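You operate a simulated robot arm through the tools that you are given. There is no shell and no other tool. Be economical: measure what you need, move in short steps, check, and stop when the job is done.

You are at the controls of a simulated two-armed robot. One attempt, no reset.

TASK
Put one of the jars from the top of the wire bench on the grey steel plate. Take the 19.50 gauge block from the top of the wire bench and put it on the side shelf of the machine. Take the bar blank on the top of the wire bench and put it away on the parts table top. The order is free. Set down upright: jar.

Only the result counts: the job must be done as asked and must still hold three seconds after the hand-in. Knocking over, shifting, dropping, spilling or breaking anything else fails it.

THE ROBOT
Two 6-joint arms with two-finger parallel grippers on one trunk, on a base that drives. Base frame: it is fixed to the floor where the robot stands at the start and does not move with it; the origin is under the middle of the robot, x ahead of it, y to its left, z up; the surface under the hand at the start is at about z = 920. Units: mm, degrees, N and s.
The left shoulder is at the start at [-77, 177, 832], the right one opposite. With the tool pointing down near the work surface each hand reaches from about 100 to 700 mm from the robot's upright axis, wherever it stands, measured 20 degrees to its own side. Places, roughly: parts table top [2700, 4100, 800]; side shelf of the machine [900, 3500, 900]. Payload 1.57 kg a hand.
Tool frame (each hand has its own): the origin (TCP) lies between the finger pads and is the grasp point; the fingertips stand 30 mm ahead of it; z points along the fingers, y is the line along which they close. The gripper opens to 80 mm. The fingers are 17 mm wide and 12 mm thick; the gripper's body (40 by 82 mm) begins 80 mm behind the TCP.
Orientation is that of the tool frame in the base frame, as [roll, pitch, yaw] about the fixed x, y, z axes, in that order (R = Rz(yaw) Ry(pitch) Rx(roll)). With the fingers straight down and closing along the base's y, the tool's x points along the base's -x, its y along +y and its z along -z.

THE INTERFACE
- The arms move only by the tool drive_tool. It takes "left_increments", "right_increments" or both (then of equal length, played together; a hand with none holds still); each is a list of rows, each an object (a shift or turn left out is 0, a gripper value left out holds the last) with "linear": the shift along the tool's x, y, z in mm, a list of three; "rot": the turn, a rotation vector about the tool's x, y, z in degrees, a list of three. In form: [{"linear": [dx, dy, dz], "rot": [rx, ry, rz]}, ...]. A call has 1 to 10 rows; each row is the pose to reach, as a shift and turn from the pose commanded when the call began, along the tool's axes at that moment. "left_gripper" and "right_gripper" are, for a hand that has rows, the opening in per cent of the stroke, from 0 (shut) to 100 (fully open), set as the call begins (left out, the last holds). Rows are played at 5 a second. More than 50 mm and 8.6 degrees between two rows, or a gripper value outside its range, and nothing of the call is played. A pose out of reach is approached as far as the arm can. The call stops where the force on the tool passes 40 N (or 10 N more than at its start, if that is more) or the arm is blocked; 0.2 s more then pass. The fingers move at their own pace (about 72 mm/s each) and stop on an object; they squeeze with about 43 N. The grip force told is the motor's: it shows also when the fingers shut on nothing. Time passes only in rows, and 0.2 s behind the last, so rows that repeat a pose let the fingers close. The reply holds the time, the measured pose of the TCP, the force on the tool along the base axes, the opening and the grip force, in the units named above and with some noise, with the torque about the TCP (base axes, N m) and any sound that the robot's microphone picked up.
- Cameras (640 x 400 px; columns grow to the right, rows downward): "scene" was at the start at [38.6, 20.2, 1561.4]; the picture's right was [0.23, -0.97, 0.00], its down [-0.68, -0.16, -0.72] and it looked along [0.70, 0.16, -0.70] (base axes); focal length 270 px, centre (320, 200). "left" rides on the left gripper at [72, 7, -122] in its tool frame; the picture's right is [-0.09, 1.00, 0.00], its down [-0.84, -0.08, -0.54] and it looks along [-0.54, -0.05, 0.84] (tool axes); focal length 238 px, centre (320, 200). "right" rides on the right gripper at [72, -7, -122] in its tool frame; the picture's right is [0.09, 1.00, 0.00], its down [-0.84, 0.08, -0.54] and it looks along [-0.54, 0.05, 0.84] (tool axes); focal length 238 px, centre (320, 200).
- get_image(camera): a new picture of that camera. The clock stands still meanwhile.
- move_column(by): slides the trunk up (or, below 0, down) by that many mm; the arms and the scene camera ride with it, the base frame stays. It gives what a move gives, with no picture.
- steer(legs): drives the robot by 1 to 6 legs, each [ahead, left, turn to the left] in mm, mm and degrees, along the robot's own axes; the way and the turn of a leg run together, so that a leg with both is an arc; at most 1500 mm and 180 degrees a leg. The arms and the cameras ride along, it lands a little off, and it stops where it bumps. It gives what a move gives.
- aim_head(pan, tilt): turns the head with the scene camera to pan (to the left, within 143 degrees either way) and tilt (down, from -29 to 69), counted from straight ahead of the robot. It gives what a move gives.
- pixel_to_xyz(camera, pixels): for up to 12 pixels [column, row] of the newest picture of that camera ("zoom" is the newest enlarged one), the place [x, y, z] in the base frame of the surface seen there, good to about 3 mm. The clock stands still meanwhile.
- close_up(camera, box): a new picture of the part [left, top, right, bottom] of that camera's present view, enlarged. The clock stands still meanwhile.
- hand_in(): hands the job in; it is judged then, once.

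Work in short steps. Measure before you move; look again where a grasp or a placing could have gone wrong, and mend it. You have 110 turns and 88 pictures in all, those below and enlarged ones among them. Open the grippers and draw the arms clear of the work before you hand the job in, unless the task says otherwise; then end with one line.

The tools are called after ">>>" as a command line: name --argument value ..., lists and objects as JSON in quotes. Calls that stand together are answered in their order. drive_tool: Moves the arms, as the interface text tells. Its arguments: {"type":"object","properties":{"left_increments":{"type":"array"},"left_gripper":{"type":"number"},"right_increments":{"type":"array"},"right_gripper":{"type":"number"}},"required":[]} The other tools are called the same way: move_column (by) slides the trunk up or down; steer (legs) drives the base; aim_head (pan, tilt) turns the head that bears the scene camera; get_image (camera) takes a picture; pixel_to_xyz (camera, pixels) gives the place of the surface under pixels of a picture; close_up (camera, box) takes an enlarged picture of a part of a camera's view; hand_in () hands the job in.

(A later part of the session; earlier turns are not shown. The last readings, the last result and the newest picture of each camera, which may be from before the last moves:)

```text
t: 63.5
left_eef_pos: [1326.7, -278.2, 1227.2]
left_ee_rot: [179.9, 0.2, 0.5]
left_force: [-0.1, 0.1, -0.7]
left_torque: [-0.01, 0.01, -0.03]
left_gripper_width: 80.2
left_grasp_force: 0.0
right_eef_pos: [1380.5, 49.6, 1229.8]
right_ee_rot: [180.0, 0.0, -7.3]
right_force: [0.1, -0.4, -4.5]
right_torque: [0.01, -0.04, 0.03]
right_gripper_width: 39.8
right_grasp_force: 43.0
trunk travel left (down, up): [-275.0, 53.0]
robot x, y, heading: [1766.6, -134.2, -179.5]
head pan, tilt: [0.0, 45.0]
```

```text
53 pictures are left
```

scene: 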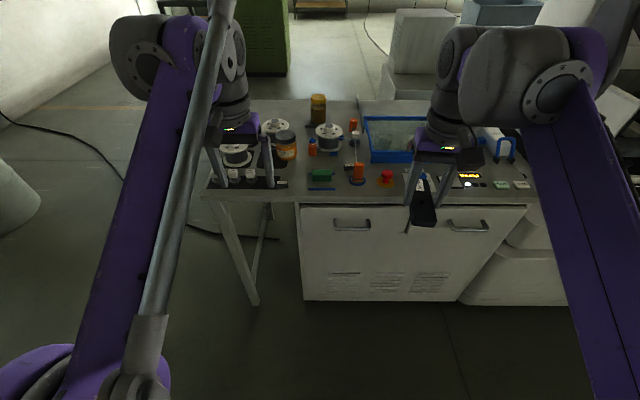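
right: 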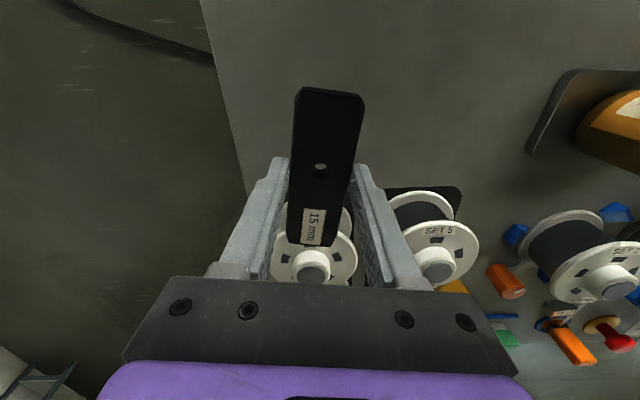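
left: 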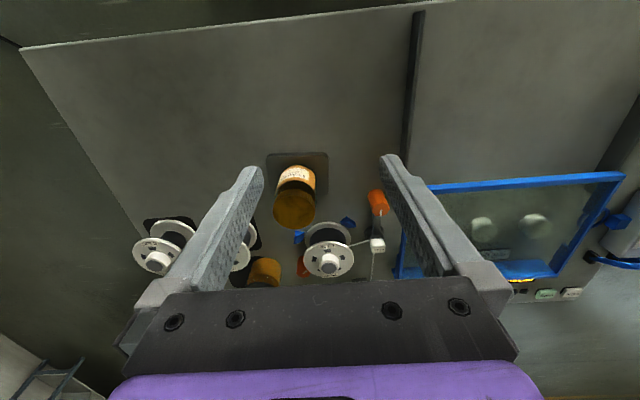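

The view is clear, with the block seen near (278,183). I drive forward 230 mm with the arms high above the bench.

>>> steer --legs '[[230, 0, 0]]'

>>> get_image --camera "left"

>>> get_image --camera "scene"

```text
t: 65.2
left_eef_pos: [1096.8, -278.1, 1226.8]
left_ee_rot: [179.9, 0.2, 0.3]
left_force: [0.1, 0.1, 0.9]
left_torque: [-0.02, 0.01, 0.0]
left_gripper_width: 80.0
left_grasp_force: 0.0
right_eef_pos: [1152.0, 49.3, 1230.0]
right_ee_rot: [179.9, 0.0, -7.4]
right_force: [-0.8, -0.6, -4.7]
right_torque: [0.03, -0.04, -0.04]
right_gripper_width: 40.2
right_grasp_force: 42.8
trunk travel left (down, up): [-275.0, 53.0]
robot x, y, heading: [1539.2, -136.4, -179.4]
head pan, tilt: [0.0, 45.0]
```

```text
52 pictures are left
```

left: 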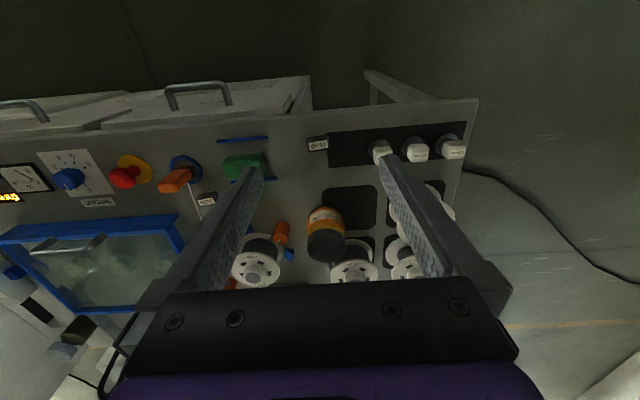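

```text
51 pictures are left
```

scene: 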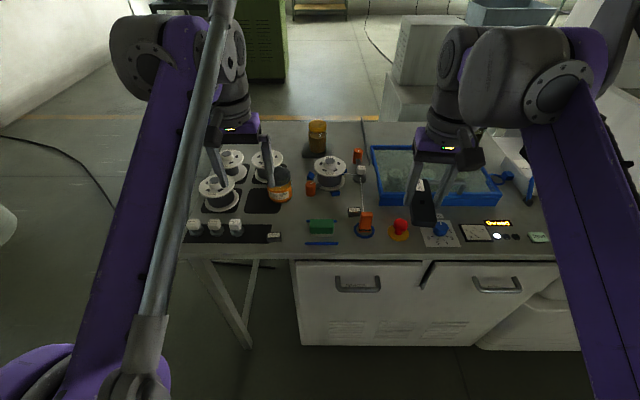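

The 19.50 block shows at (317,143) in the left view. I enlarge and measure it.

>>> close_up --camera "left" --box '[270, 115, 366, 175]'

>>> close_up --camera "scene" --box '[180, 190, 340, 290]'

>>> pixel_to_xyz --camera "left" --pixels '[[309, 140], [325, 139], [317, 144], [310, 149], [326, 148], [340, 150], [381, 152], [326, 245], [300, 130], [245, 163]]'

```text
6.67 times, centred on (318, 145) of left
```

zoom: 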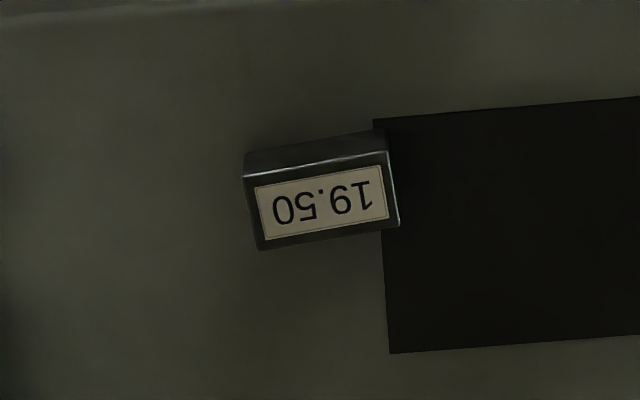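

```text
4.00 times, centred on (260, 240) of scene
```

zoom: 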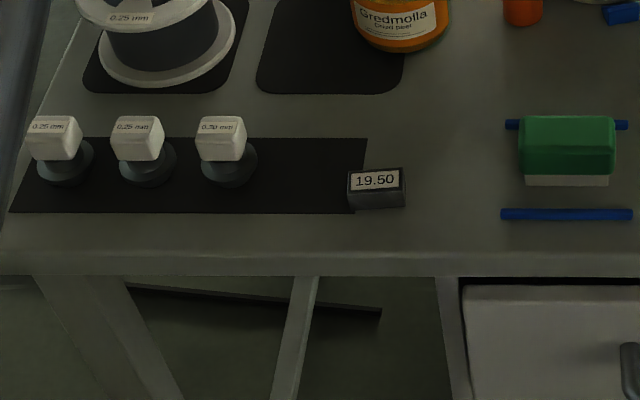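

```text
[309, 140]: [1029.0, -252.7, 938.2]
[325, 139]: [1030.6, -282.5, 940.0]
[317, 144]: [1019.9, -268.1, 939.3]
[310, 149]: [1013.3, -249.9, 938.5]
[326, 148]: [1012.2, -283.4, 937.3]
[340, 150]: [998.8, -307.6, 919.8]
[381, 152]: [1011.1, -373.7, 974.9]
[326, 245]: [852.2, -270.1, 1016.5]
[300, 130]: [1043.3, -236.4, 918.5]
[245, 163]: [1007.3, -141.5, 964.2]
```

The block is centred at about (1018,−269), about 38×20 mm, turned about 6–7°. I bring the left hand over it, turned to match and with an opening of 64 mm.

>>> drive_tool --left_increments '[{"linear": [-12, -2, 40], "rot": [0, 0, -2]}, {"linear": [-30, -4, 80], "rot": [0, 0, -4]}, {"linear": [-50, -6, 115], "rot": [0, 0, -6.2]}, {"linear": [-68, -8, 145], "rot": [0, 0, -6.2]}, {"linear": [-79, -9, 172], "rot": [0, 0, -6.2]}, {"linear": [-79, -9, 190], "rot": [0, 0, -6.2]}, {"linear": [-79, -9, 190], "rot": [0, 0, -6.2]}]' --left_gripper 80

>>> close_up --camera "left" --box '[240, 80, 400, 180]'

>>> pixel_to_xyz --camera "zoom" --pixels '[[320, 200], [300, 180], [320, 160]]'

```text
t: 66.8
left_eef_pos: [1016.8, -269.1, 1039.1]
left_ee_rot: [-179.9, 0.0, 6.5]
left_force: [0.5, 0.4, -1.3]
left_torque: [-0.01, -0.06, -0.03]
left_gripper_width: 64.0
left_grasp_force: 0.1
right_eef_pos: [1151.7, 49.5, 1231.1]
right_ee_rot: [180.0, 0.0, -7.4]
right_force: [0.6, 0.3, -4.6]
right_torque: [0.0, -0.07, 0.01]
right_gripper_width: 40.0
right_grasp_force: 42.5
trunk travel left (down, up): [-275.0, 53.0]
robot x, y, heading: [1539.3, -134.0, -179.6]
head pan, tilt: [0.0, 45.0]
```

```text
4.00 times, centred on (320, 130) of left
```

zoom: 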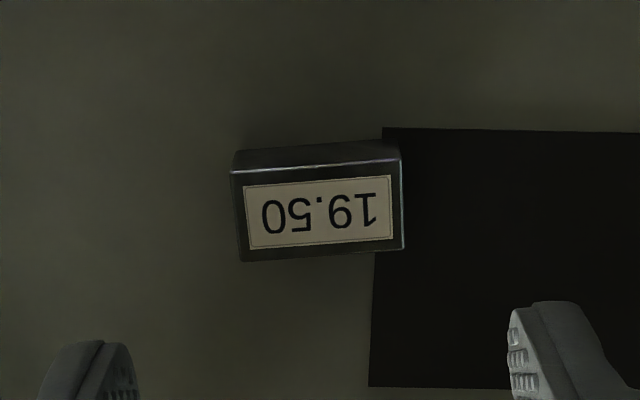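

```text
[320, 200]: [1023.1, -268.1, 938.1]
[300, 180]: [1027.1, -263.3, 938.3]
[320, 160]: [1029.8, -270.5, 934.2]
```

It's aligned, but the block centre sits about 4 mm toward tool +x. I correct that, go down to z≈951 and close.

>>> drive_tool --left_increments '[{"linear": [4, 0, 30]}, {"linear": [4, 0, 60]}, {"linear": [4, 0, 80]}, {"linear": [4, 0, 87]}, {"linear": [4, 0, 87]}]'

>>> close_up --camera "left" --box '[200, 100, 440, 250]'

```text
t: 68.0
left_eef_pos: [1020.8, -267.8, 951.1]
left_ee_rot: [179.9, 0.0, 6.5]
left_force: [0.1, 0.5, -0.3]
left_torque: [0.01, -0.01, 0.01]
left_gripper_width: 63.9
left_grasp_force: 0.1
right_eef_pos: [1150.7, 50.1, 1230.5]
right_ee_rot: [-180.0, 0.1, -7.5]
right_force: [-0.8, 0.0, -5.2]
right_torque: [-0.02, -0.07, 0.02]
right_gripper_width: 39.9
right_grasp_force: 43.3
trunk travel left (down, up): [-275.0, 53.0]
robot x, y, heading: [1538.5, -132.9, -179.6]
head pan, tilt: [0.0, 45.0]
```

```text
2.67 times, centred on (320, 175) of left
```

zoom: 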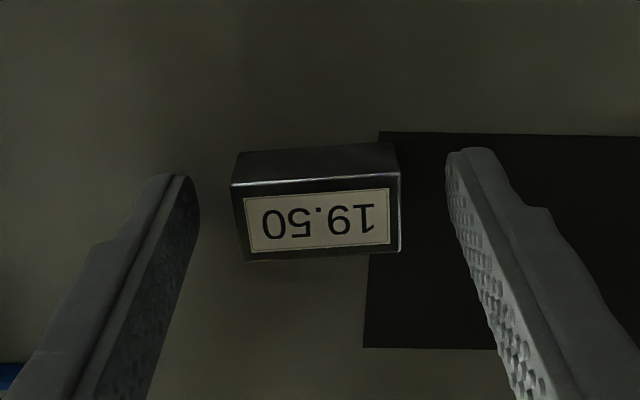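

The block lies squarely between the fingertips. I close, then lift.

>>> drive_tool --left_increments '[{"linear": [0, 0, 0]}, {"linear": [0, 0, 0]}, {"linear": [0, 0, 0]}, {"linear": [0, 0, 0]}]' --left_gripper 0

>>> drive_tool --left_increments '[{"linear": [0, 0, -20]}, {"linear": [0, 0, -50]}, {"linear": [10, 0, -90]}, {"linear": [25, 0, -130]}, {"linear": [45, 0, -170]}, {"linear": [65, 0, -210]}, {"linear": [80, 0, -250]}, {"linear": [80, 0, -275]}]'

>>> get_image --camera "left"

```text
t: 69.0
left_eef_pos: [1021.6, -269.2, 952.1]
left_ee_rot: [180.0, 0.1, 6.5]
left_force: [0.5, -0.2, 0.4]
left_torque: [0.05, 0.01, -0.01]
left_gripper_width: 39.3
left_grasp_force: 43.5
right_eef_pos: [1151.9, 50.5, 1229.3]
right_ee_rot: [180.0, 0.0, -7.5]
right_force: [-0.6, 0.1, -5.5]
right_torque: [-0.03, -0.05, 0.0]
right_gripper_width: 39.8
right_grasp_force: 42.9
trunk travel left (down, up): [-275.0, 53.0]
robot x, y, heading: [1537.6, -135.8, -179.8]
head pan, tilt: [0.0, 45.0]
```

```text
t: 70.8
left_eef_pos: [1099.2, -261.1, 1225.4]
left_ee_rot: [-180.0, 0.1, 6.5]
left_force: [-0.7, -0.5, -0.8]
left_torque: [-0.03, -0.02, 0.0]
left_gripper_width: 39.3
left_grasp_force: 43.2
right_eef_pos: [1150.2, 51.1, 1230.5]
right_ee_rot: [-180.0, 0.0, -7.5]
right_force: [-1.1, 0.6, -5.6]
right_torque: [-0.03, -0.04, -0.02]
right_gripper_width: 39.9
right_grasp_force: 43.4
trunk travel left (down, up): [-275.0, 53.0]
robot x, y, heading: [1539.1, -133.2, -179.6]
head pan, tilt: [0.0, 45.0]
```

```text
46 pictures are left
```

left: 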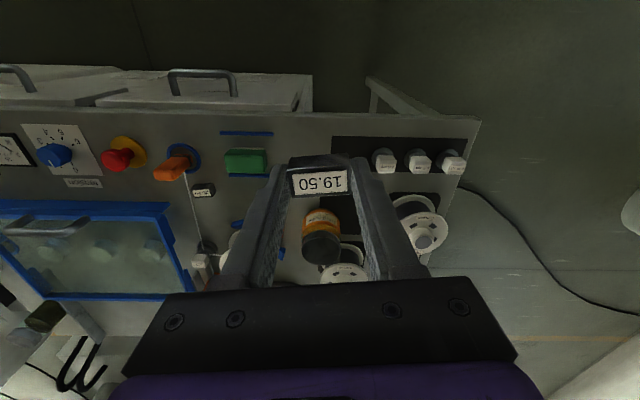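

Both pieces are held. I back away from the bench and look towards the destinations at larger y.

>>> steer --legs '[[-450, 0, 0], [0, 0, -90]]'

>>> aim_head --pan 0 --tilt 15

>>> get_image --camera "scene"

```text
t: 77.4
left_eef_pos: [1868.9, 305.8, 1224.4]
left_ee_rot: [-179.9, 0.1, -83.1]
left_force: [1.2, -1.1, -0.7]
left_torque: [-0.01, 0.02, 0.01]
left_gripper_width: 39.4
left_grasp_force: 42.5
right_eef_pos: [2180.5, 257.6, 1230.2]
right_ee_rot: [180.0, 0.0, -97.1]
right_force: [-0.7, -0.1, -5.0]
right_torque: [-0.04, 0.04, 0.04]
right_gripper_width: 39.9
right_grasp_force: 43.2
trunk travel left (down, up): [-275.0, 53.0]
robot x, y, heading: [1997.0, -127.6, 90.5]
head pan, tilt: [0.0, 45.0]
```

```text
t: 78.3
left_eef_pos: [1870.1, 306.6, 1223.7]
left_ee_rot: [-180.0, 0.1, -83.1]
left_force: [0.0, 0.0, -1.5]
left_torque: [0.0, 0.04, 0.0]
left_gripper_width: 39.4
left_grasp_force: 43.0
right_eef_pos: [2180.7, 258.4, 1231.0]
right_ee_rot: [-180.0, 0.0, -97.0]
right_force: [-0.2, -0.4, -5.2]
right_torque: [-0.05, 0.02, 0.01]
right_gripper_width: 39.9
right_grasp_force: 43.2
trunk travel left (down, up): [-275.0, 53.0]
robot x, y, heading: [2000.4, -127.6, 90.5]
head pan, tilt: [0.0, 15.0]
```

```text
45 pictures are left
```

scene: 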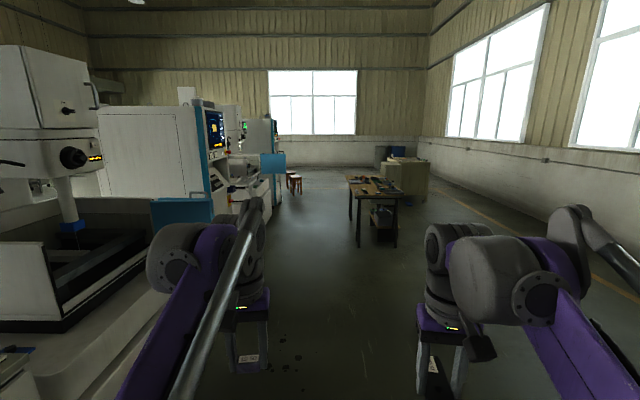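

The aisle ahead is clear. The wooden parts table is at (375,190) and machines line the left side. I drive 1500 + 700 mm along +y and look again.

>>> steer --legs '[[1500, 0, 0], [500, 0, 0]]'

>>> aim_head --pan 20 --tilt 20

>>> get_image --camera "scene"

```text
t: 88.5
left_eef_pos: [1847.8, 2338.8, 1226.0]
left_ee_rot: [179.9, 0.2, -82.9]
left_force: [0.0, 0.2, -0.8]
left_torque: [-0.03, -0.01, 0.01]
left_gripper_width: 39.2
left_grasp_force: 43.2
right_eef_pos: [2159.6, 2292.0, 1228.8]
right_ee_rot: [-179.9, 0.0, -97.0]
right_force: [0.4, -0.7, -4.7]
right_torque: [-0.01, -0.01, -0.03]
right_gripper_width: 39.8
right_grasp_force: 42.6
trunk travel left (down, up): [-275.0, 53.0]
robot x, y, heading: [1978.5, 1903.9, 90.9]
head pan, tilt: [0.0, 15.0]
```

```text
t: 89.3
left_eef_pos: [1847.7, 2339.0, 1224.5]
left_ee_rot: [-180.0, 0.1, -82.8]
left_force: [-0.7, -0.3, -1.2]
left_torque: [-0.05, 0.0, 0.02]
left_gripper_width: 39.4
left_grasp_force: 43.1
right_eef_pos: [2157.4, 2290.1, 1230.7]
right_ee_rot: [-179.9, 0.0, -97.0]
right_force: [0.6, -0.6, -5.1]
right_torque: [-0.06, 0.01, -0.02]
right_gripper_width: 39.7
right_grasp_force: 43.1
trunk travel left (down, up): [-275.0, 53.0]
robot x, y, heading: [1978.6, 1902.7, 90.8]
head pan, tilt: [20.0, 20.0]
```

```text
44 pictures are left
```

scene: 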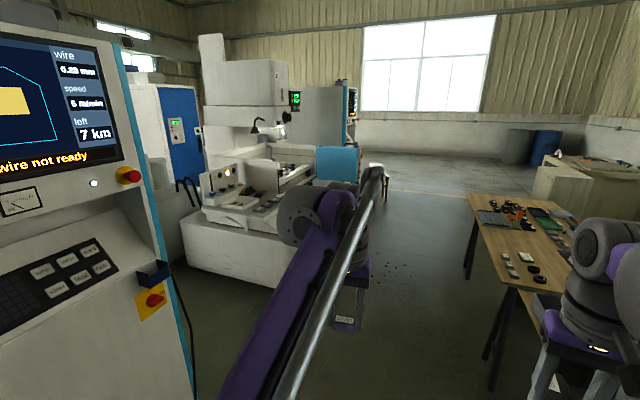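

>>> close_up --camera "scene" --box '[160, 130, 400, 280]'

>>> close_up --camera "scene" --box '[450, 170, 610, 270]'

>>> pixel_to_xyz --camera "scene" --pixels '[[195, 200], [245, 215], [240, 235], [300, 180], [260, 205], [475, 198], [547, 290], [520, 245], [490, 250], [560, 240], [230, 185], [190, 265]]'

```text
2.67 times, centred on (280, 205) of scene
```

zoom: 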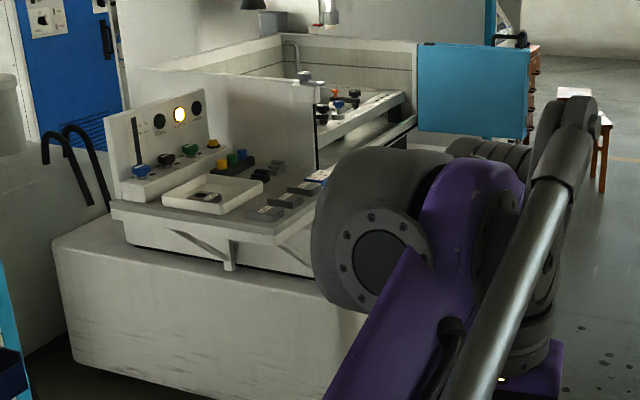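

```text
4.00 times, centred on (530, 220) of scene
```

zoom: 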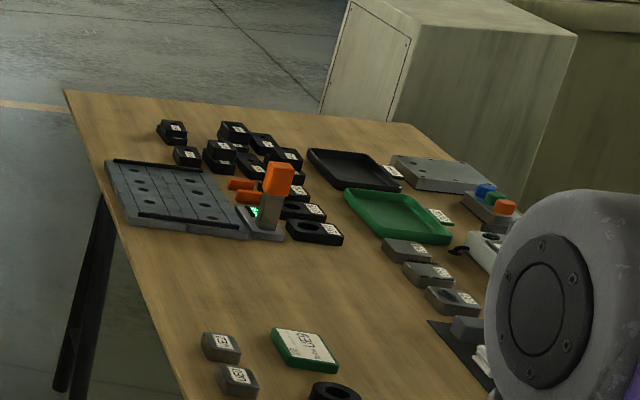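

```text
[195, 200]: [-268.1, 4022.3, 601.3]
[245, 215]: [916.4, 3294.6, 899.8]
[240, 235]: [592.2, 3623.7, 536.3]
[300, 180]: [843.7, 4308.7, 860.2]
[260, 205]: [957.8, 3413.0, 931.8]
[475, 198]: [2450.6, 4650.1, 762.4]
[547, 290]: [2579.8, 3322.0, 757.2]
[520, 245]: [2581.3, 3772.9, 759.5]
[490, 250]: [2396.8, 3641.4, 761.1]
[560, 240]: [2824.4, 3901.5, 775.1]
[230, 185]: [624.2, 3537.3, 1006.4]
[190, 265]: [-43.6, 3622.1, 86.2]
```

The side shelf is at z≈900 near (916,3295), and the parts table top is at z≈760. I advance 800 mm and look at the shelf from closer.

>>> pixel_to_xyz --camera "scene" --pixels '[[180, 300], [190, 380], [125, 170], [155, 300], [270, 240], [235, 275]]'

>>> steer --legs '[[900, 0, 0]]'

>>> aim_head --pan 55 --tilt 35

>>> get_image --camera "scene"

```text
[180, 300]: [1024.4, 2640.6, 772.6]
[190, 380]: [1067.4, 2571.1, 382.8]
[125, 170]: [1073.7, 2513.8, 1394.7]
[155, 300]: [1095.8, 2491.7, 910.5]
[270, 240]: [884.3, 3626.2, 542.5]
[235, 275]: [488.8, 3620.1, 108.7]
```

```text
t: 94.0
left_eef_pos: [1826.8, 3234.5, 1225.8]
left_ee_rot: [-180.0, 0.1, -82.5]
left_force: [1.1, -0.1, -2.2]
left_torque: [0.0, -0.02, 0.0]
left_gripper_width: 39.1
left_grasp_force: 42.6
right_eef_pos: [2139.4, 3190.0, 1230.0]
right_ee_rot: [180.0, 0.0, -96.5]
right_force: [0.1, -1.0, -4.8]
right_torque: [-0.06, 0.0, -0.01]
right_gripper_width: 39.6
right_grasp_force: 42.9
trunk travel left (down, up): [-275.0, 53.0]
robot x, y, heading: [1962.3, 2798.4, 91.3]
head pan, tilt: [20.0, 20.0]
```

```text
t: 95.0
left_eef_pos: [1827.2, 3236.0, 1226.2]
left_ee_rot: [-179.9, 0.1, -82.5]
left_force: [-0.4, -0.2, -0.9]
left_torque: [-0.02, 0.02, -0.02]
left_gripper_width: 39.3
left_grasp_force: 43.1
right_eef_pos: [2138.1, 3190.0, 1230.0]
right_ee_rot: [179.9, -0.1, -96.5]
right_force: [0.4, -0.4, -5.3]
right_torque: [-0.01, 0.02, -0.01]
right_gripper_width: 40.0
right_grasp_force: 42.6
trunk travel left (down, up): [-275.0, 53.0]
robot x, y, heading: [1963.3, 2796.2, 91.5]
head pan, tilt: [55.0, 35.0]
```

```text
41 pictures are left
```

scene: 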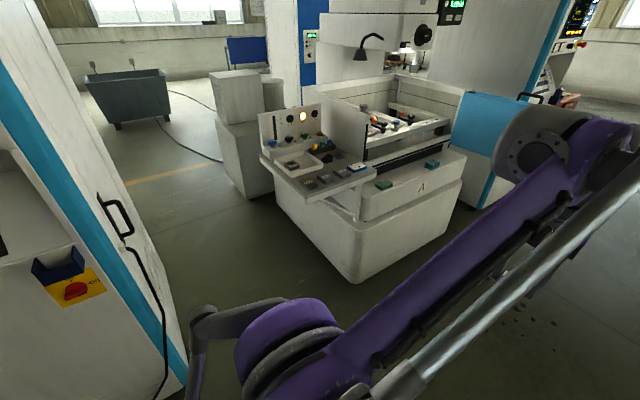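

The shelf at (315,175) hangs off the machine's −y side. I enlarge and measure it.

>>> close_up --camera "scene" --box '[240, 110, 400, 210]'

>>> pixel_to_xyz --camera "zoom" --pixels '[[85, 185], [270, 330], [300, 357], [500, 240], [430, 255], [380, 255], [330, 220], [210, 210], [300, 290], [420, 215], [350, 340], [465, 255]]'

>>> pixel_to_xyz --camera "scene" --pixels '[[350, 278], [280, 225], [455, 220], [460, 165], [245, 190], [320, 240], [165, 350]]'

```text
4.00 times, centred on (320, 160) of scene
```

zoom: 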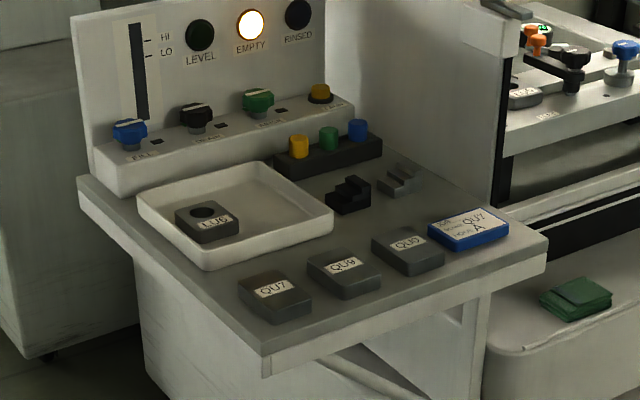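

```text
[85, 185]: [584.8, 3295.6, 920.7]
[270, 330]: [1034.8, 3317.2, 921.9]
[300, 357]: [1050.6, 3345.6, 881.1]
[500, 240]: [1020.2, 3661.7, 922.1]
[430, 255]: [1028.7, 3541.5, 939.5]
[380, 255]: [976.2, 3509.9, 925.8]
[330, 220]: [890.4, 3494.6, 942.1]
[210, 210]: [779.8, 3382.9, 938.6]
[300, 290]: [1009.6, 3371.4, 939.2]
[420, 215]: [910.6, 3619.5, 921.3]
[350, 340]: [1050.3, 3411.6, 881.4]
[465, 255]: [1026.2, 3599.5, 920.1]
```

```text
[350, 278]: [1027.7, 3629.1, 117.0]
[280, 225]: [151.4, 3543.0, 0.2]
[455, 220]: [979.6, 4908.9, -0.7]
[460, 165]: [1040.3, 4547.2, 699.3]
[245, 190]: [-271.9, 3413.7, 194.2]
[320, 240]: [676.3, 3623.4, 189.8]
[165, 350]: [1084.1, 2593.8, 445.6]
```

The shelf top is at z≈921, spanning x 585–1050 and y 3300–3665. There's a free strip at x≈950 between the QU blocks and the step blocks. I move to x≈1700, y≈3580 and turn to face −x.

>>> pixel_to_xyz --camera "zoom" --pixels '[[345, 235], [310, 262], [400, 215], [370, 240], [340, 245], [285, 262], [325, 255], [355, 213], [240, 280], [455, 200], [395, 195], [360, 228]]'

>>> steer --legs '[[0, 260, -1.4], [780, 0, 0], [0, 0, 89]]'

>>> aim_head --pan 0 --tilt 45

>>> get_image --camera "scene"

```text
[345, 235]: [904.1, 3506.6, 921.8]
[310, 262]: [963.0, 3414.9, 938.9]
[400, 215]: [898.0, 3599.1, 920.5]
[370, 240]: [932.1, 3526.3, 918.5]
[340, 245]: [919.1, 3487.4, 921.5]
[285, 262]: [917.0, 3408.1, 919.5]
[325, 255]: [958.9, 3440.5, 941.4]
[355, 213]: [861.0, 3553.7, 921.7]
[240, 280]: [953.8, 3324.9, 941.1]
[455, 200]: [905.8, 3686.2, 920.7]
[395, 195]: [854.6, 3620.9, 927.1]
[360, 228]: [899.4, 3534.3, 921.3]
```

```text
t: 105.4
left_eef_pos: [1260.5, 3470.0, 1224.6]
left_ee_rot: [-180.0, 0.2, 2.7]
left_force: [-0.5, 0.7, -0.3]
left_torque: [-0.01, -0.01, 0.02]
left_gripper_width: 39.2
left_grasp_force: 42.8
right_eef_pos: [1331.0, 3775.5, 1230.6]
right_ee_rot: [-180.0, 0.0, -11.3]
right_force: [-0.5, -0.4, -5.0]
right_torque: [-0.03, -0.07, -0.03]
right_gripper_width: 39.6
right_grasp_force: 43.3
trunk travel left (down, up): [-275.0, 53.0]
robot x, y, heading: [1703.2, 3566.0, 176.8]
head pan, tilt: [55.0, 35.0]
```

```text
t: 106.6
left_eef_pos: [1260.7, 3471.2, 1225.1]
left_ee_rot: [-180.0, 0.1, 2.7]
left_force: [-0.2, 0.5, -1.7]
left_torque: [-0.04, -0.01, -0.03]
left_gripper_width: 39.2
left_grasp_force: 42.9
right_eef_pos: [1332.3, 3776.6, 1229.1]
right_ee_rot: [179.9, 0.0, -11.2]
right_force: [0.3, -1.0, -5.4]
right_torque: [-0.01, -0.06, -0.02]
right_gripper_width: 39.8
right_grasp_force: 43.1
trunk travel left (down, up): [-275.0, 53.0]
robot x, y, heading: [1703.6, 3564.2, 176.6]
head pan, tilt: [0.0, 45.0]
```

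```text
39 pictures are left
```

scene: 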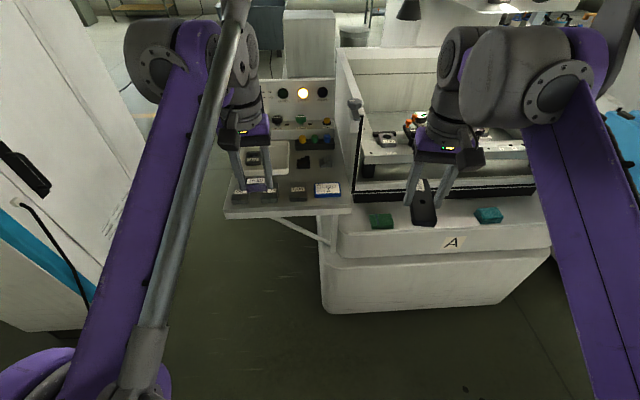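

I'm facing the shelf. I drive 150 mm closer and use the left hand camera to choose the spot.

>>> steer --legs '[[155, 0, 3]]'

>>> get_image --camera "left"

>>> close_up --camera "scene" --box '[210, 110, 370, 210]'

```text
t: 108.0
left_eef_pos: [1110.0, 3451.8, 1224.9]
left_ee_rot: [-179.9, 0.1, 5.8]
left_force: [0.0, 0.0, -1.9]
left_torque: [-0.02, 0.01, 0.03]
left_gripper_width: 39.3
left_grasp_force: 42.9
right_eef_pos: [1164.4, 3760.8, 1229.5]
right_ee_rot: [-180.0, 0.0, -8.2]
right_force: [-0.8, 0.2, -4.4]
right_torque: [0.0, -0.05, 0.03]
right_gripper_width: 40.0
right_grasp_force: 42.7
trunk travel left (down, up): [-275.0, 53.0]
robot x, y, heading: [1549.6, 3574.0, 179.4]
head pan, tilt: [0.0, 45.0]
```

```text
38 pictures are left
```

left: 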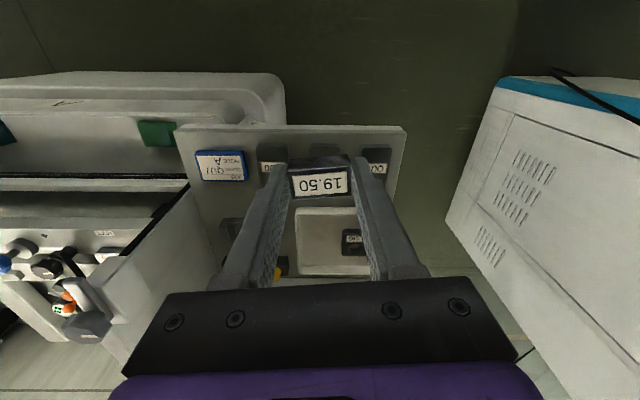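

```text
4.00 times, centred on (290, 160) of scene
```

zoom: 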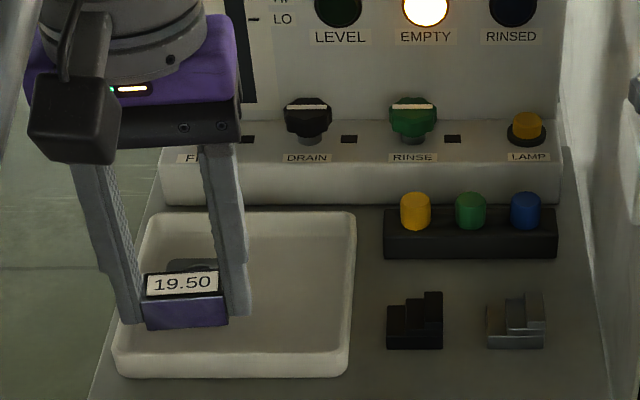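

I also need the front strip, which is lower in the scene view.

>>> close_up --camera "scene" --box '[210, 150, 370, 250]'

>>> pixel_to_xyz --camera "zoom" --pixels '[[350, 215], [390, 190], [440, 190], [535, 190], [300, 250], [350, 235], [400, 210], [380, 225], [460, 215], [420, 235], [520, 230], [575, 200]]'

```text
4.00 times, centred on (290, 200) of scene
```

zoom: 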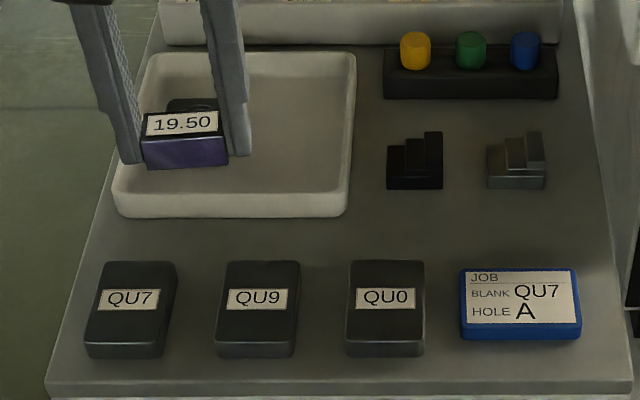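

```text
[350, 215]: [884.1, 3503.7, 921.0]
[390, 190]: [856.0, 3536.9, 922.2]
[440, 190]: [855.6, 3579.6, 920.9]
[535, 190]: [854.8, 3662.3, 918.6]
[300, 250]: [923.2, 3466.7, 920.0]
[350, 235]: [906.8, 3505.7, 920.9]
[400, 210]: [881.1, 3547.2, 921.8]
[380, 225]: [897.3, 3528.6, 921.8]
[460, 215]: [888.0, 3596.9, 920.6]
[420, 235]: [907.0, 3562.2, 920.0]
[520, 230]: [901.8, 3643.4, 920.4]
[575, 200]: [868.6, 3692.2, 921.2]
```

There's a free strip at x 860–928, y 3505–3690, and I choose (893,3570). I shift the base slightly for reach.

>>> steer --legs '[[40, -100, 0.6]]'

```text
t: 109.6
left_eef_pos: [1071.6, 3547.1, 1224.1]
left_ee_rot: [180.0, 0.0, 6.4]
left_force: [-0.2, 0.1, -1.3]
left_torque: [0.02, 0.02, 0.03]
left_gripper_width: 39.3
left_grasp_force: 43.1
right_eef_pos: [1123.4, 3857.4, 1229.7]
right_ee_rot: [180.0, 0.0, -7.7]
right_force: [0.2, 0.3, -4.8]
right_torque: [-0.02, -0.03, 0.0]
right_gripper_width: 39.9
right_grasp_force: 42.4
trunk travel left (down, up): [-275.0, 53.0]
robot x, y, heading: [1508.6, 3673.7, -179.8]
head pan, tilt: [0.0, 45.0]
```

I move the left hand over the spot and partly down, squaring the yaw.

>>> drive_tool --left_increments '[{"linear": [-20, -5, 35], "rot": [0, 0, 2]}, {"linear": [-45, -11, 70], "rot": [0, 0, 4]}, {"linear": [-75, -18, 100], "rot": [0, 0, 6.4]}, {"linear": [-105, -26, 125], "rot": [0, 0, 6.4]}, {"linear": [-135, -33, 150], "rot": [0, 0, 6.4]}, {"linear": [-160, -39, 175], "rot": [0, 0, 6.4]}, {"linear": [-175, -43, 200], "rot": [0, 0, 6.4]}, {"linear": [-175, -43, 225], "rot": [0, 0, 6.4]}, {"linear": [-175, -43, 225], "rot": [0, 0, 6.4]}]'

>>> get_image --camera "left"

>>> close_up --camera "scene" --box '[200, 110, 360, 210]'

```text
t: 111.6
left_eef_pos: [891.7, 3570.0, 998.1]
left_ee_rot: [179.9, 0.1, 0.0]
left_force: [-0.5, 0.8, -1.6]
left_torque: [0.01, 0.0, -0.03]
left_gripper_width: 39.2
left_grasp_force: 42.9
right_eef_pos: [1122.5, 3856.6, 1229.6]
right_ee_rot: [-179.9, 0.0, -7.7]
right_force: [0.0, -0.3, -4.9]
right_torque: [-0.03, -0.04, -0.01]
right_gripper_width: 39.9
right_grasp_force: 43.2
trunk travel left (down, up): [-275.0, 53.0]
robot x, y, heading: [1510.0, 3673.3, -179.7]
head pan, tilt: [0.0, 45.0]
```

```text
35 pictures are left
```

left: 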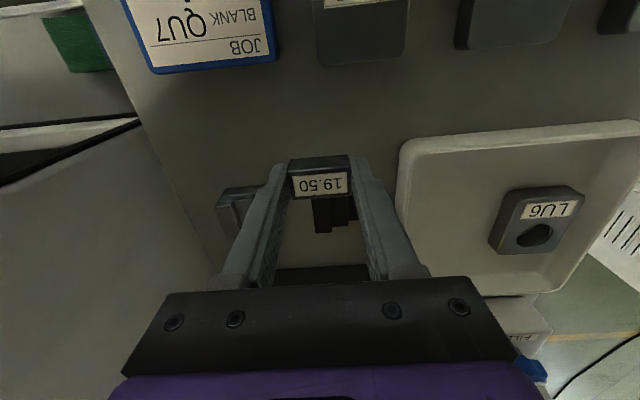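

```text
4.00 times, centred on (280, 160) of scene
```

zoom: 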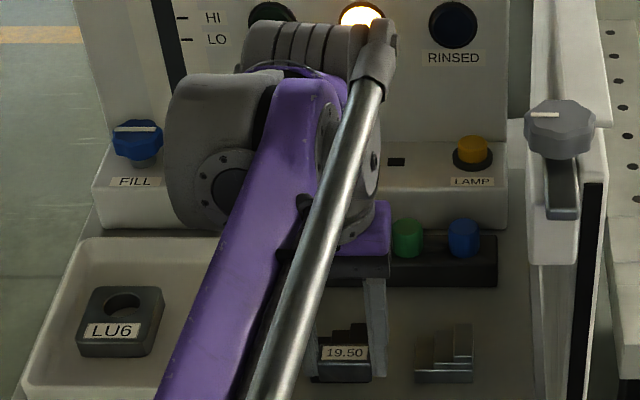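

The shelf under the block is clear. I lower to just above it, then creep.

>>> drive_tool --left_increments '[{"linear": [0, 0, 20]}, {"linear": [0, 0, 35]}, {"linear": [0, 0, 40]}, {"linear": [0, 0, 42]}, {"linear": [0, 0, 43]}, {"linear": [0, 0, 43]}]'

```text
t: 113.0
left_eef_pos: [891.4, 3568.7, 958.0]
left_ee_rot: [179.8, 0.0, 0.0]
left_force: [-0.1, 0.5, -1.4]
left_torque: [0.01, -0.03, 0.0]
left_gripper_width: 39.1
left_grasp_force: 43.2
right_eef_pos: [1123.2, 3856.7, 1230.6]
right_ee_rot: [-180.0, -0.1, -7.6]
right_force: [-0.5, 0.6, -5.5]
right_torque: [0.01, -0.02, -0.03]
right_gripper_width: 40.0
right_grasp_force: 43.2
trunk travel left (down, up): [-275.0, 53.0]
robot x, y, heading: [1511.1, 3672.9, -179.9]
head pan, tilt: [0.0, 45.0]
```

>>> drive_tool --left_increments '[{"linear": [0, 0, 1]}, {"linear": [0, 0, 2]}, {"linear": [0, 0, 3]}, {"linear": [0, 0, 4]}]'

```text
t: 114.0
left_eef_pos: [892.8, 3569.7, 953.2]
left_ee_rot: [180.0, 0.1, 0.0]
left_force: [0.1, -0.4, -2.0]
left_torque: [-0.01, 0.02, 0.04]
left_gripper_width: 39.1
left_grasp_force: 42.8
right_eef_pos: [1122.4, 3856.3, 1229.0]
right_ee_rot: [-179.9, 0.0, -7.7]
right_force: [-1.3, 0.2, -5.2]
right_torque: [-0.01, 0.0, 0.03]
right_gripper_width: 39.9
right_grasp_force: 43.3
trunk travel left (down, up): [-275.0, 53.0]
robot x, y, heading: [1509.1, 3671.8, -179.9]
head pan, tilt: [0.0, 45.0]
```

No contact yet, and the force still shows only the block's weight. I creep 3 mm more.

>>> drive_tool --left_increments '[{"linear": [0, 0, 0.7]}, {"linear": [0, 0, 1.4]}, {"linear": [0, 0, 2.1]}, {"linear": [0, 0, 2.8]}]'

```text
t: 115.0
left_eef_pos: [893.0, 3568.7, 951.7]
left_ee_rot: [179.9, 0.2, 0.0]
left_force: [-5.2, -0.2, 12.8]
left_torque: [0.13, 0.14, 0.03]
left_gripper_width: 39.2
left_grasp_force: 42.6
right_eef_pos: [1123.9, 3856.5, 1230.8]
right_ee_rot: [-180.0, 0.0, -7.7]
right_force: [-0.4, -0.3, -5.0]
right_torque: [0.01, -0.04, 0.01]
right_gripper_width: 40.2
right_grasp_force: 42.7
trunk travel left (down, up): [-275.0, 53.0]
robot x, y, heading: [1509.1, 3670.5, -179.9]
head pan, tilt: [0.0, 45.0]
```

It's in contact at 13 N. I ease up slightly, open to 75 % and rise straight up.

>>> drive_tool --left_increments '[{"linear": [0, 0, -0.7]}, {"linear": [0, 0, -0.7]}]'

>>> drive_tool --left_increments '[{"linear": [0, 0, 0]}, {"linear": [0, 0, 0]}, {"linear": [0, 0, 0]}]' --left_gripper 75

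>>> drive_tool --left_increments '[{"linear": [0, 0, -20]}, {"linear": [0, 0, -50]}, {"linear": [5, 0, -90]}, {"linear": [20, 0, -130]}]'

>>> get_image --camera "left"

```text
t: 115.6
left_eef_pos: [891.7, 3569.9, 950.8]
left_ee_rot: [179.9, 0.2, -0.1]
left_force: [-2.7, -1.5, 13.6]
left_torque: [0.02, 0.15, 0.01]
left_gripper_width: 39.3
left_grasp_force: 43.2
right_eef_pos: [1122.8, 3856.4, 1230.5]
right_ee_rot: [-179.9, 0.0, -7.7]
right_force: [0.7, 0.1, -5.4]
right_torque: [-0.04, -0.06, 0.01]
right_gripper_width: 40.0
right_grasp_force: 43.0
trunk travel left (down, up): [-275.0, 53.0]
robot x, y, heading: [1508.8, 3673.2, -180.0]
head pan, tilt: [0.0, 45.0]
```

```text
t: 116.4
left_eef_pos: [893.2, 3569.8, 950.4]
left_ee_rot: [179.9, 0.1, 0.0]
left_force: [0.8, 0.7, 0.4]
left_torque: [0.0, 0.01, 0.0]
left_gripper_width: 59.9
left_grasp_force: 0.1
right_eef_pos: [1122.8, 3856.3, 1229.7]
right_ee_rot: [179.9, 0.0, -7.7]
right_force: [0.0, 0.0, -4.7]
right_torque: [0.0, -0.04, -0.02]
right_gripper_width: 39.9
right_grasp_force: 42.5
trunk travel left (down, up): [-275.0, 53.0]
robot x, y, heading: [1507.4, 3670.6, -180.1]
head pan, tilt: [0.0, 45.0]
```

```text
t: 117.4
left_eef_pos: [912.1, 3569.0, 1083.3]
left_ee_rot: [179.8, 0.2, -0.1]
left_force: [0.1, 0.2, 0.7]
left_torque: [-0.02, 0.01, 0.01]
left_gripper_width: 59.9
left_grasp_force: 0.2
right_eef_pos: [1123.8, 3856.6, 1231.2]
right_ee_rot: [180.0, 0.0, -7.7]
right_force: [-0.2, -0.2, -5.8]
right_torque: [0.01, -0.06, 0.01]
right_gripper_width: 39.8
right_grasp_force: 43.2
trunk travel left (down, up): [-275.0, 53.0]
robot x, y, heading: [1511.0, 3673.5, -180.2]
head pan, tilt: [0.0, 45.0]
```

```text
33 pictures are left
```

left: 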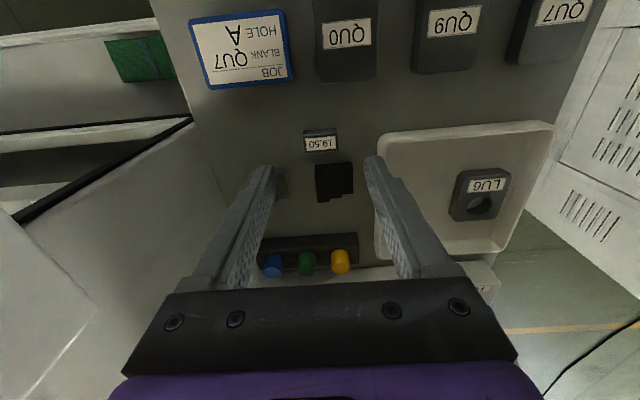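

The block stands on the shelf, free of its neighbours. I retract the left arm, back away, and turn to face the parts table.

>>> drive_tool --left_increments '[{"linear": [30, 0, -35]}, {"linear": [65, 0, -65]}, {"linear": [105, 0, -90]}, {"linear": [140, 0, -115]}, {"linear": [160, 0, -140]}]' --left_gripper 75

>>> steer --legs '[[-250, 0, 0], [0, 0, 178]]'

>>> get_image --camera "scene"

```text
t: 118.6
left_eef_pos: [1074.8, 3570.9, 1219.8]
left_ee_rot: [180.0, 0.2, 0.0]
left_force: [-0.1, -0.2, 0.4]
left_torque: [-0.05, -0.01, 0.0]
left_gripper_width: 60.1
left_grasp_force: 0.2
right_eef_pos: [1123.9, 3856.4, 1230.2]
right_ee_rot: [-180.0, 0.0, -7.7]
right_force: [-0.2, 0.0, -5.5]
right_torque: [0.02, -0.01, -0.01]
right_gripper_width: 39.8
right_grasp_force: 42.9
trunk travel left (down, up): [-275.0, 53.0]
robot x, y, heading: [1509.7, 3672.0, -179.7]
head pan, tilt: [0.0, 45.0]
```

```text
t: 127.8
left_eef_pos: [2184.5, 3788.2, 1219.7]
left_ee_rot: [179.8, 0.1, -178.2]
left_force: [-0.7, -0.2, -0.5]
left_torque: [-0.03, -0.03, 0.0]
left_gripper_width: 60.0
left_grasp_force: 0.1
right_eef_pos: [2147.0, 3501.4, 1230.2]
right_ee_rot: [-179.9, -0.1, 174.0]
right_force: [0.5, -0.3, -5.6]
right_torque: [0.05, 0.06, 0.02]
right_gripper_width: 39.8
right_grasp_force: 43.2
trunk travel left (down, up): [-275.0, 53.0]
robot x, y, heading: [1752.5, 3673.2, 1.8]
head pan, tilt: [0.0, 45.0]
```

```text
32 pictures are left
```

scene: 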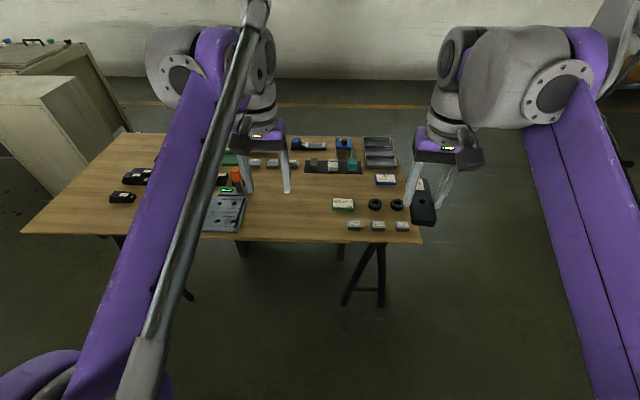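

There's a broad free wood area near (290,210). I enlarge it and measure.

>>> close_up --camera "scene" --box '[220, 130, 428, 260]'

>>> pixel_to_xyz --camera "scene" --pixels '[[300, 238], [290, 215], [270, 200], [310, 190], [250, 225], [340, 225], [330, 207], [420, 240], [25, 232], [245, 195], [275, 180], [315, 165]]'

```text
3.08 times, centred on (324, 195) of scene
```

zoom: 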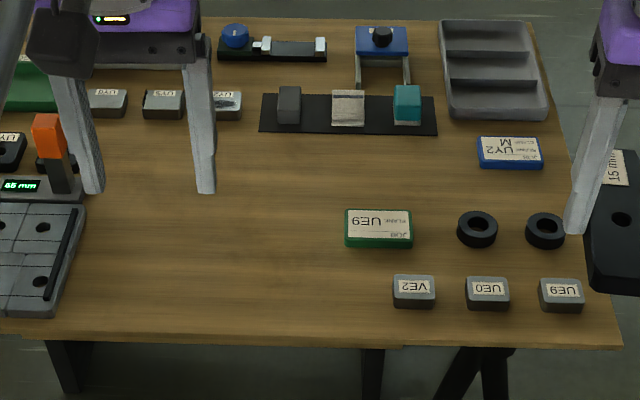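

```text
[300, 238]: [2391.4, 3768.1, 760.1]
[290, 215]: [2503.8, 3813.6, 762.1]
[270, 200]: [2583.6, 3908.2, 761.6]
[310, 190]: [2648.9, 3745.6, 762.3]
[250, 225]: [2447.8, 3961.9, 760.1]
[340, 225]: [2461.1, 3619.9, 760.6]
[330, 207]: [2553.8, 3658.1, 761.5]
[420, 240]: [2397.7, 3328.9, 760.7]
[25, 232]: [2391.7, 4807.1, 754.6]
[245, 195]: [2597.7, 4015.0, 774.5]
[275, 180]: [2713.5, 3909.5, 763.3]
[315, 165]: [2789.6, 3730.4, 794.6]
```

I choose (2520,3790) on the table, top z≈761. I move the base so the right hand faces it and lower the trunk 150 mm.

>>> steer --legs '[[200, 280, -1.8]]'

>>> move_column --by -150

>>> get_image --camera "right"

```text
t: 130.8
left_eef_pos: [2383.7, 4058.1, 1219.6]
left_ee_rot: [179.9, 0.1, -179.9]
left_force: [0.3, 0.0, -0.3]
left_torque: [-0.05, 0.02, 0.03]
left_gripper_width: 60.2
left_grasp_force: 0.1
right_eef_pos: [2335.7, 3773.6, 1229.0]
right_ee_rot: [-179.9, 0.0, 172.4]
right_force: [-0.1, 0.0, -5.6]
right_torque: [0.0, 0.05, -0.04]
right_gripper_width: 39.8
right_grasp_force: 43.1
trunk travel left (down, up): [-275.0, 53.0]
robot x, y, heading: [1947.4, 3959.3, 0.3]
head pan, tilt: [0.0, 45.0]
```

```text
t: 132.6
left_eef_pos: [2382.5, 4057.8, 1070.1]
left_ee_rot: [179.9, 0.0, 180.0]
left_force: [0.1, -0.1, 0.5]
left_torque: [0.02, 0.01, 0.03]
left_gripper_width: 60.0
left_grasp_force: 0.2
right_eef_pos: [2336.4, 3773.8, 1080.6]
right_ee_rot: [180.0, 0.0, 172.3]
right_force: [0.4, 0.0, -4.6]
right_torque: [-0.04, 0.06, 0.0]
right_gripper_width: 39.8
right_grasp_force: 43.0
trunk travel left (down, up): [-125.0, 203.0]
robot x, y, heading: [1954.2, 3955.4, 0.1]
head pan, tilt: [0.0, 45.0]
```

```text
30 pictures are left
```

right: 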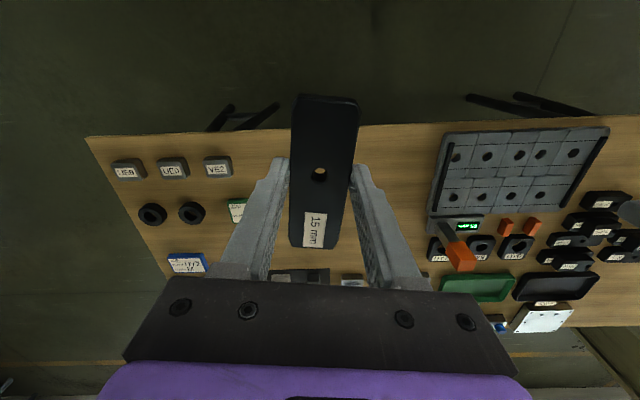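

The table is clear under the path. I move the right hand over (2520,3784) and down to about 40 mm above the placing height.

>>> drive_tool --right_increments '[{"linear": [-22, 4, 35]}, {"linear": [-50, 9, 65]}, {"linear": [-80, 15, 95]}, {"linear": [-110, 21, 125]}, {"linear": [-140, 27, 155]}, {"linear": [-165, 31, 185]}, {"linear": [-181, 34, 215]}, {"linear": [-181, 34, 240]}, {"linear": [-181, 34, 250]}, {"linear": [-181, 34, 250]}]'

>>> get_image --camera "right"

>>> get_image --camera "scene"

```text
t: 134.8
left_eef_pos: [2384.5, 4059.4, 1069.8]
left_ee_rot: [180.0, 0.1, 179.9]
left_force: [0.5, -0.2, 0.6]
left_torque: [-0.01, -0.01, -0.01]
left_gripper_width: 60.0
left_grasp_force: 0.1
right_eef_pos: [2521.1, 3782.0, 831.5]
right_ee_rot: [179.9, 0.0, 172.4]
right_force: [0.7, 0.3, -5.2]
right_torque: [0.04, 0.01, 0.02]
right_gripper_width: 39.9
right_grasp_force: 43.2
trunk travel left (down, up): [-125.0, 203.0]
robot x, y, heading: [1949.9, 3956.9, 0.2]
head pan, tilt: [0.0, 45.0]
```

```text
29 pictures are left
```

right: 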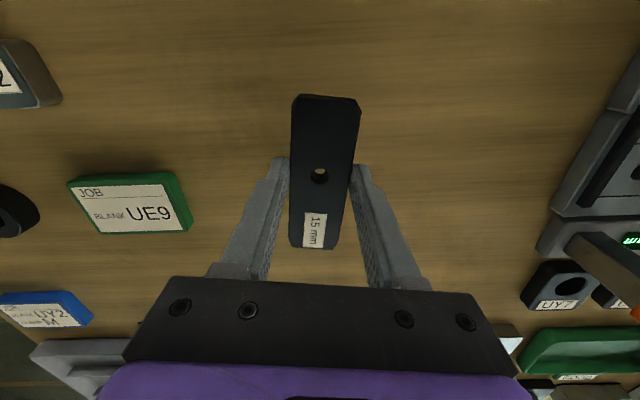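

```text
28 pictures are left
```

scene: 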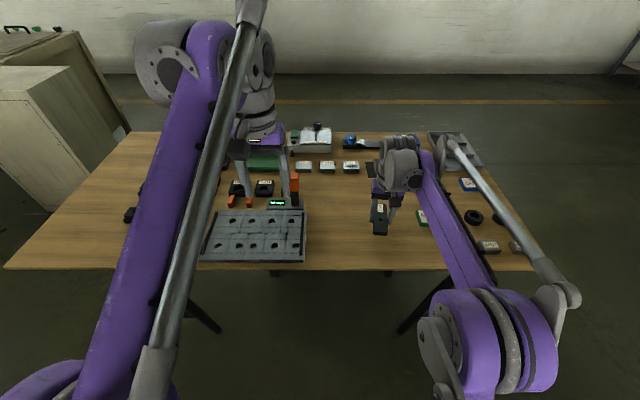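

The spot below is bare wood. I lower to about 3 mm above contact, then creep.

>>> drive_tool --right_increments '[{"linear": [0, 0, 15]}, {"linear": [0, 0, 26]}, {"linear": [0, 0, 32]}, {"linear": [0, 0, 34]}, {"linear": [0, 0, 35]}, {"linear": [0, 0, 36]}]'

```text
t: 136.2
left_eef_pos: [2383.5, 4059.7, 1070.5]
left_ee_rot: [179.9, 0.1, 180.0]
left_force: [-0.5, -0.8, -0.2]
left_torque: [-0.01, -0.03, 0.01]
left_gripper_width: 60.3
left_grasp_force: 0.0
right_eef_pos: [2520.3, 3782.3, 793.4]
right_ee_rot: [-180.0, 0.0, 172.4]
right_force: [0.3, 0.1, -6.0]
right_torque: [0.05, 0.04, -0.03]
right_gripper_width: 39.9
right_grasp_force: 43.1
trunk travel left (down, up): [-125.0, 203.0]
robot x, y, heading: [1949.5, 3957.5, 0.5]
head pan, tilt: [0.0, 45.0]
```

>>> drive_tool --right_increments '[{"linear": [0, 0, 0.8]}, {"linear": [0, 0, 1.6]}, {"linear": [0, 0, 2.4]}, {"linear": [0, 0, 2.4]}]'

```text
t: 137.2
left_eef_pos: [2383.1, 4059.2, 1071.0]
left_ee_rot: [179.9, 0.2, 180.0]
left_force: [0.1, -0.4, -0.9]
left_torque: [0.0, 0.01, 0.02]
left_gripper_width: 59.9
left_grasp_force: 0.0
right_eef_pos: [2520.0, 3781.8, 792.9]
right_ee_rot: [-179.9, 0.3, 172.3]
right_force: [12.2, -5.8, 24.3]
right_torque: [0.02, -1.29, -0.18]
right_gripper_width: 40.0
right_grasp_force: 42.9
trunk travel left (down, up): [-125.0, 203.0]
robot x, y, heading: [1945.2, 3959.9, 0.3]
head pan, tilt: [0.0, 45.0]
```

It's in contact at 24 N. I ease up 1 mm, open, rise and look.

>>> drive_tool --right_increments '[{"linear": [0, 0, -1.2]}, {"linear": [0, 0, -1.2]}]'

>>> drive_tool --right_increments '[{"linear": [0, 0, 0]}, {"linear": [0, 0, 0]}, {"linear": [0, 0, 0]}]' --right_gripper 90

>>> drive_tool --right_increments '[{"linear": [0, 0, -20]}, {"linear": [0, 0, -50]}, {"linear": [0, 0, -90]}, {"linear": [20, 0, -130]}, {"linear": [50, 0, -160]}, {"linear": [85, 0, -190]}, {"linear": [120, 0, -215]}, {"linear": [150, 0, -235]}]'

>>> get_image --camera "right"

```text
t: 137.8
left_eef_pos: [2382.9, 4058.7, 1070.5]
left_ee_rot: [-180.0, 0.1, -179.9]
left_force: [0.4, 0.3, 0.8]
left_torque: [-0.01, 0.02, 0.03]
left_gripper_width: 59.9
left_grasp_force: 0.1
right_eef_pos: [2519.8, 3782.6, 792.8]
right_ee_rot: [-180.0, 0.0, 172.5]
right_force: [4.9, -1.8, 6.7]
right_torque: [-0.27, -0.88, -0.07]
right_gripper_width: 39.9
right_grasp_force: 43.2
trunk travel left (down, up): [-125.0, 203.0]
robot x, y, heading: [1949.1, 3959.5, 0.3]
head pan, tilt: [0.0, 45.0]
```

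```text
t: 138.6
left_eef_pos: [2384.4, 4059.8, 1069.5]
left_ee_rot: [179.9, 0.1, -180.0]
left_force: [-0.9, -0.2, 0.2]
left_torque: [0.03, -0.02, -0.04]
left_gripper_width: 59.8
left_grasp_force: 0.1
right_eef_pos: [2519.4, 3781.5, 793.2]
right_ee_rot: [180.0, 0.0, 172.4]
right_force: [-0.1, 0.6, -0.9]
right_torque: [-0.01, -0.01, -0.01]
right_gripper_width: 71.8
right_grasp_force: 0.1
trunk travel left (down, up): [-125.0, 203.0]
robot x, y, heading: [1949.7, 3959.2, 0.3]
head pan, tilt: [0.0, 45.0]
```

```text
t: 140.4
left_eef_pos: [2382.6, 4059.3, 1069.9]
left_ee_rot: [179.9, 0.2, 179.9]
left_force: [0.3, 0.7, 0.0]
left_torque: [-0.01, 0.02, -0.01]
left_gripper_width: 59.7
left_grasp_force: 0.0
right_eef_pos: [2370.2, 3801.0, 1031.2]
right_ee_rot: [180.0, 0.0, 172.5]
right_force: [0.4, -0.4, -0.4]
right_torque: [0.01, -0.02, 0.0]
right_gripper_width: 72.0
right_grasp_force: 0.0
trunk travel left (down, up): [-125.0, 203.0]
robot x, y, heading: [1949.9, 3957.2, 0.0]
head pan, tilt: [0.0, 45.0]
```

```text
27 pictures are left
```

right: 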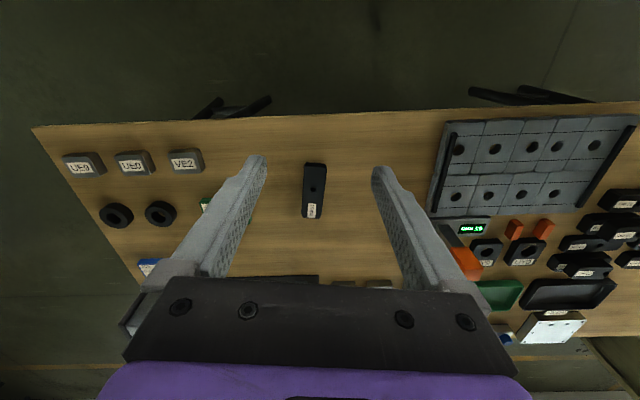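

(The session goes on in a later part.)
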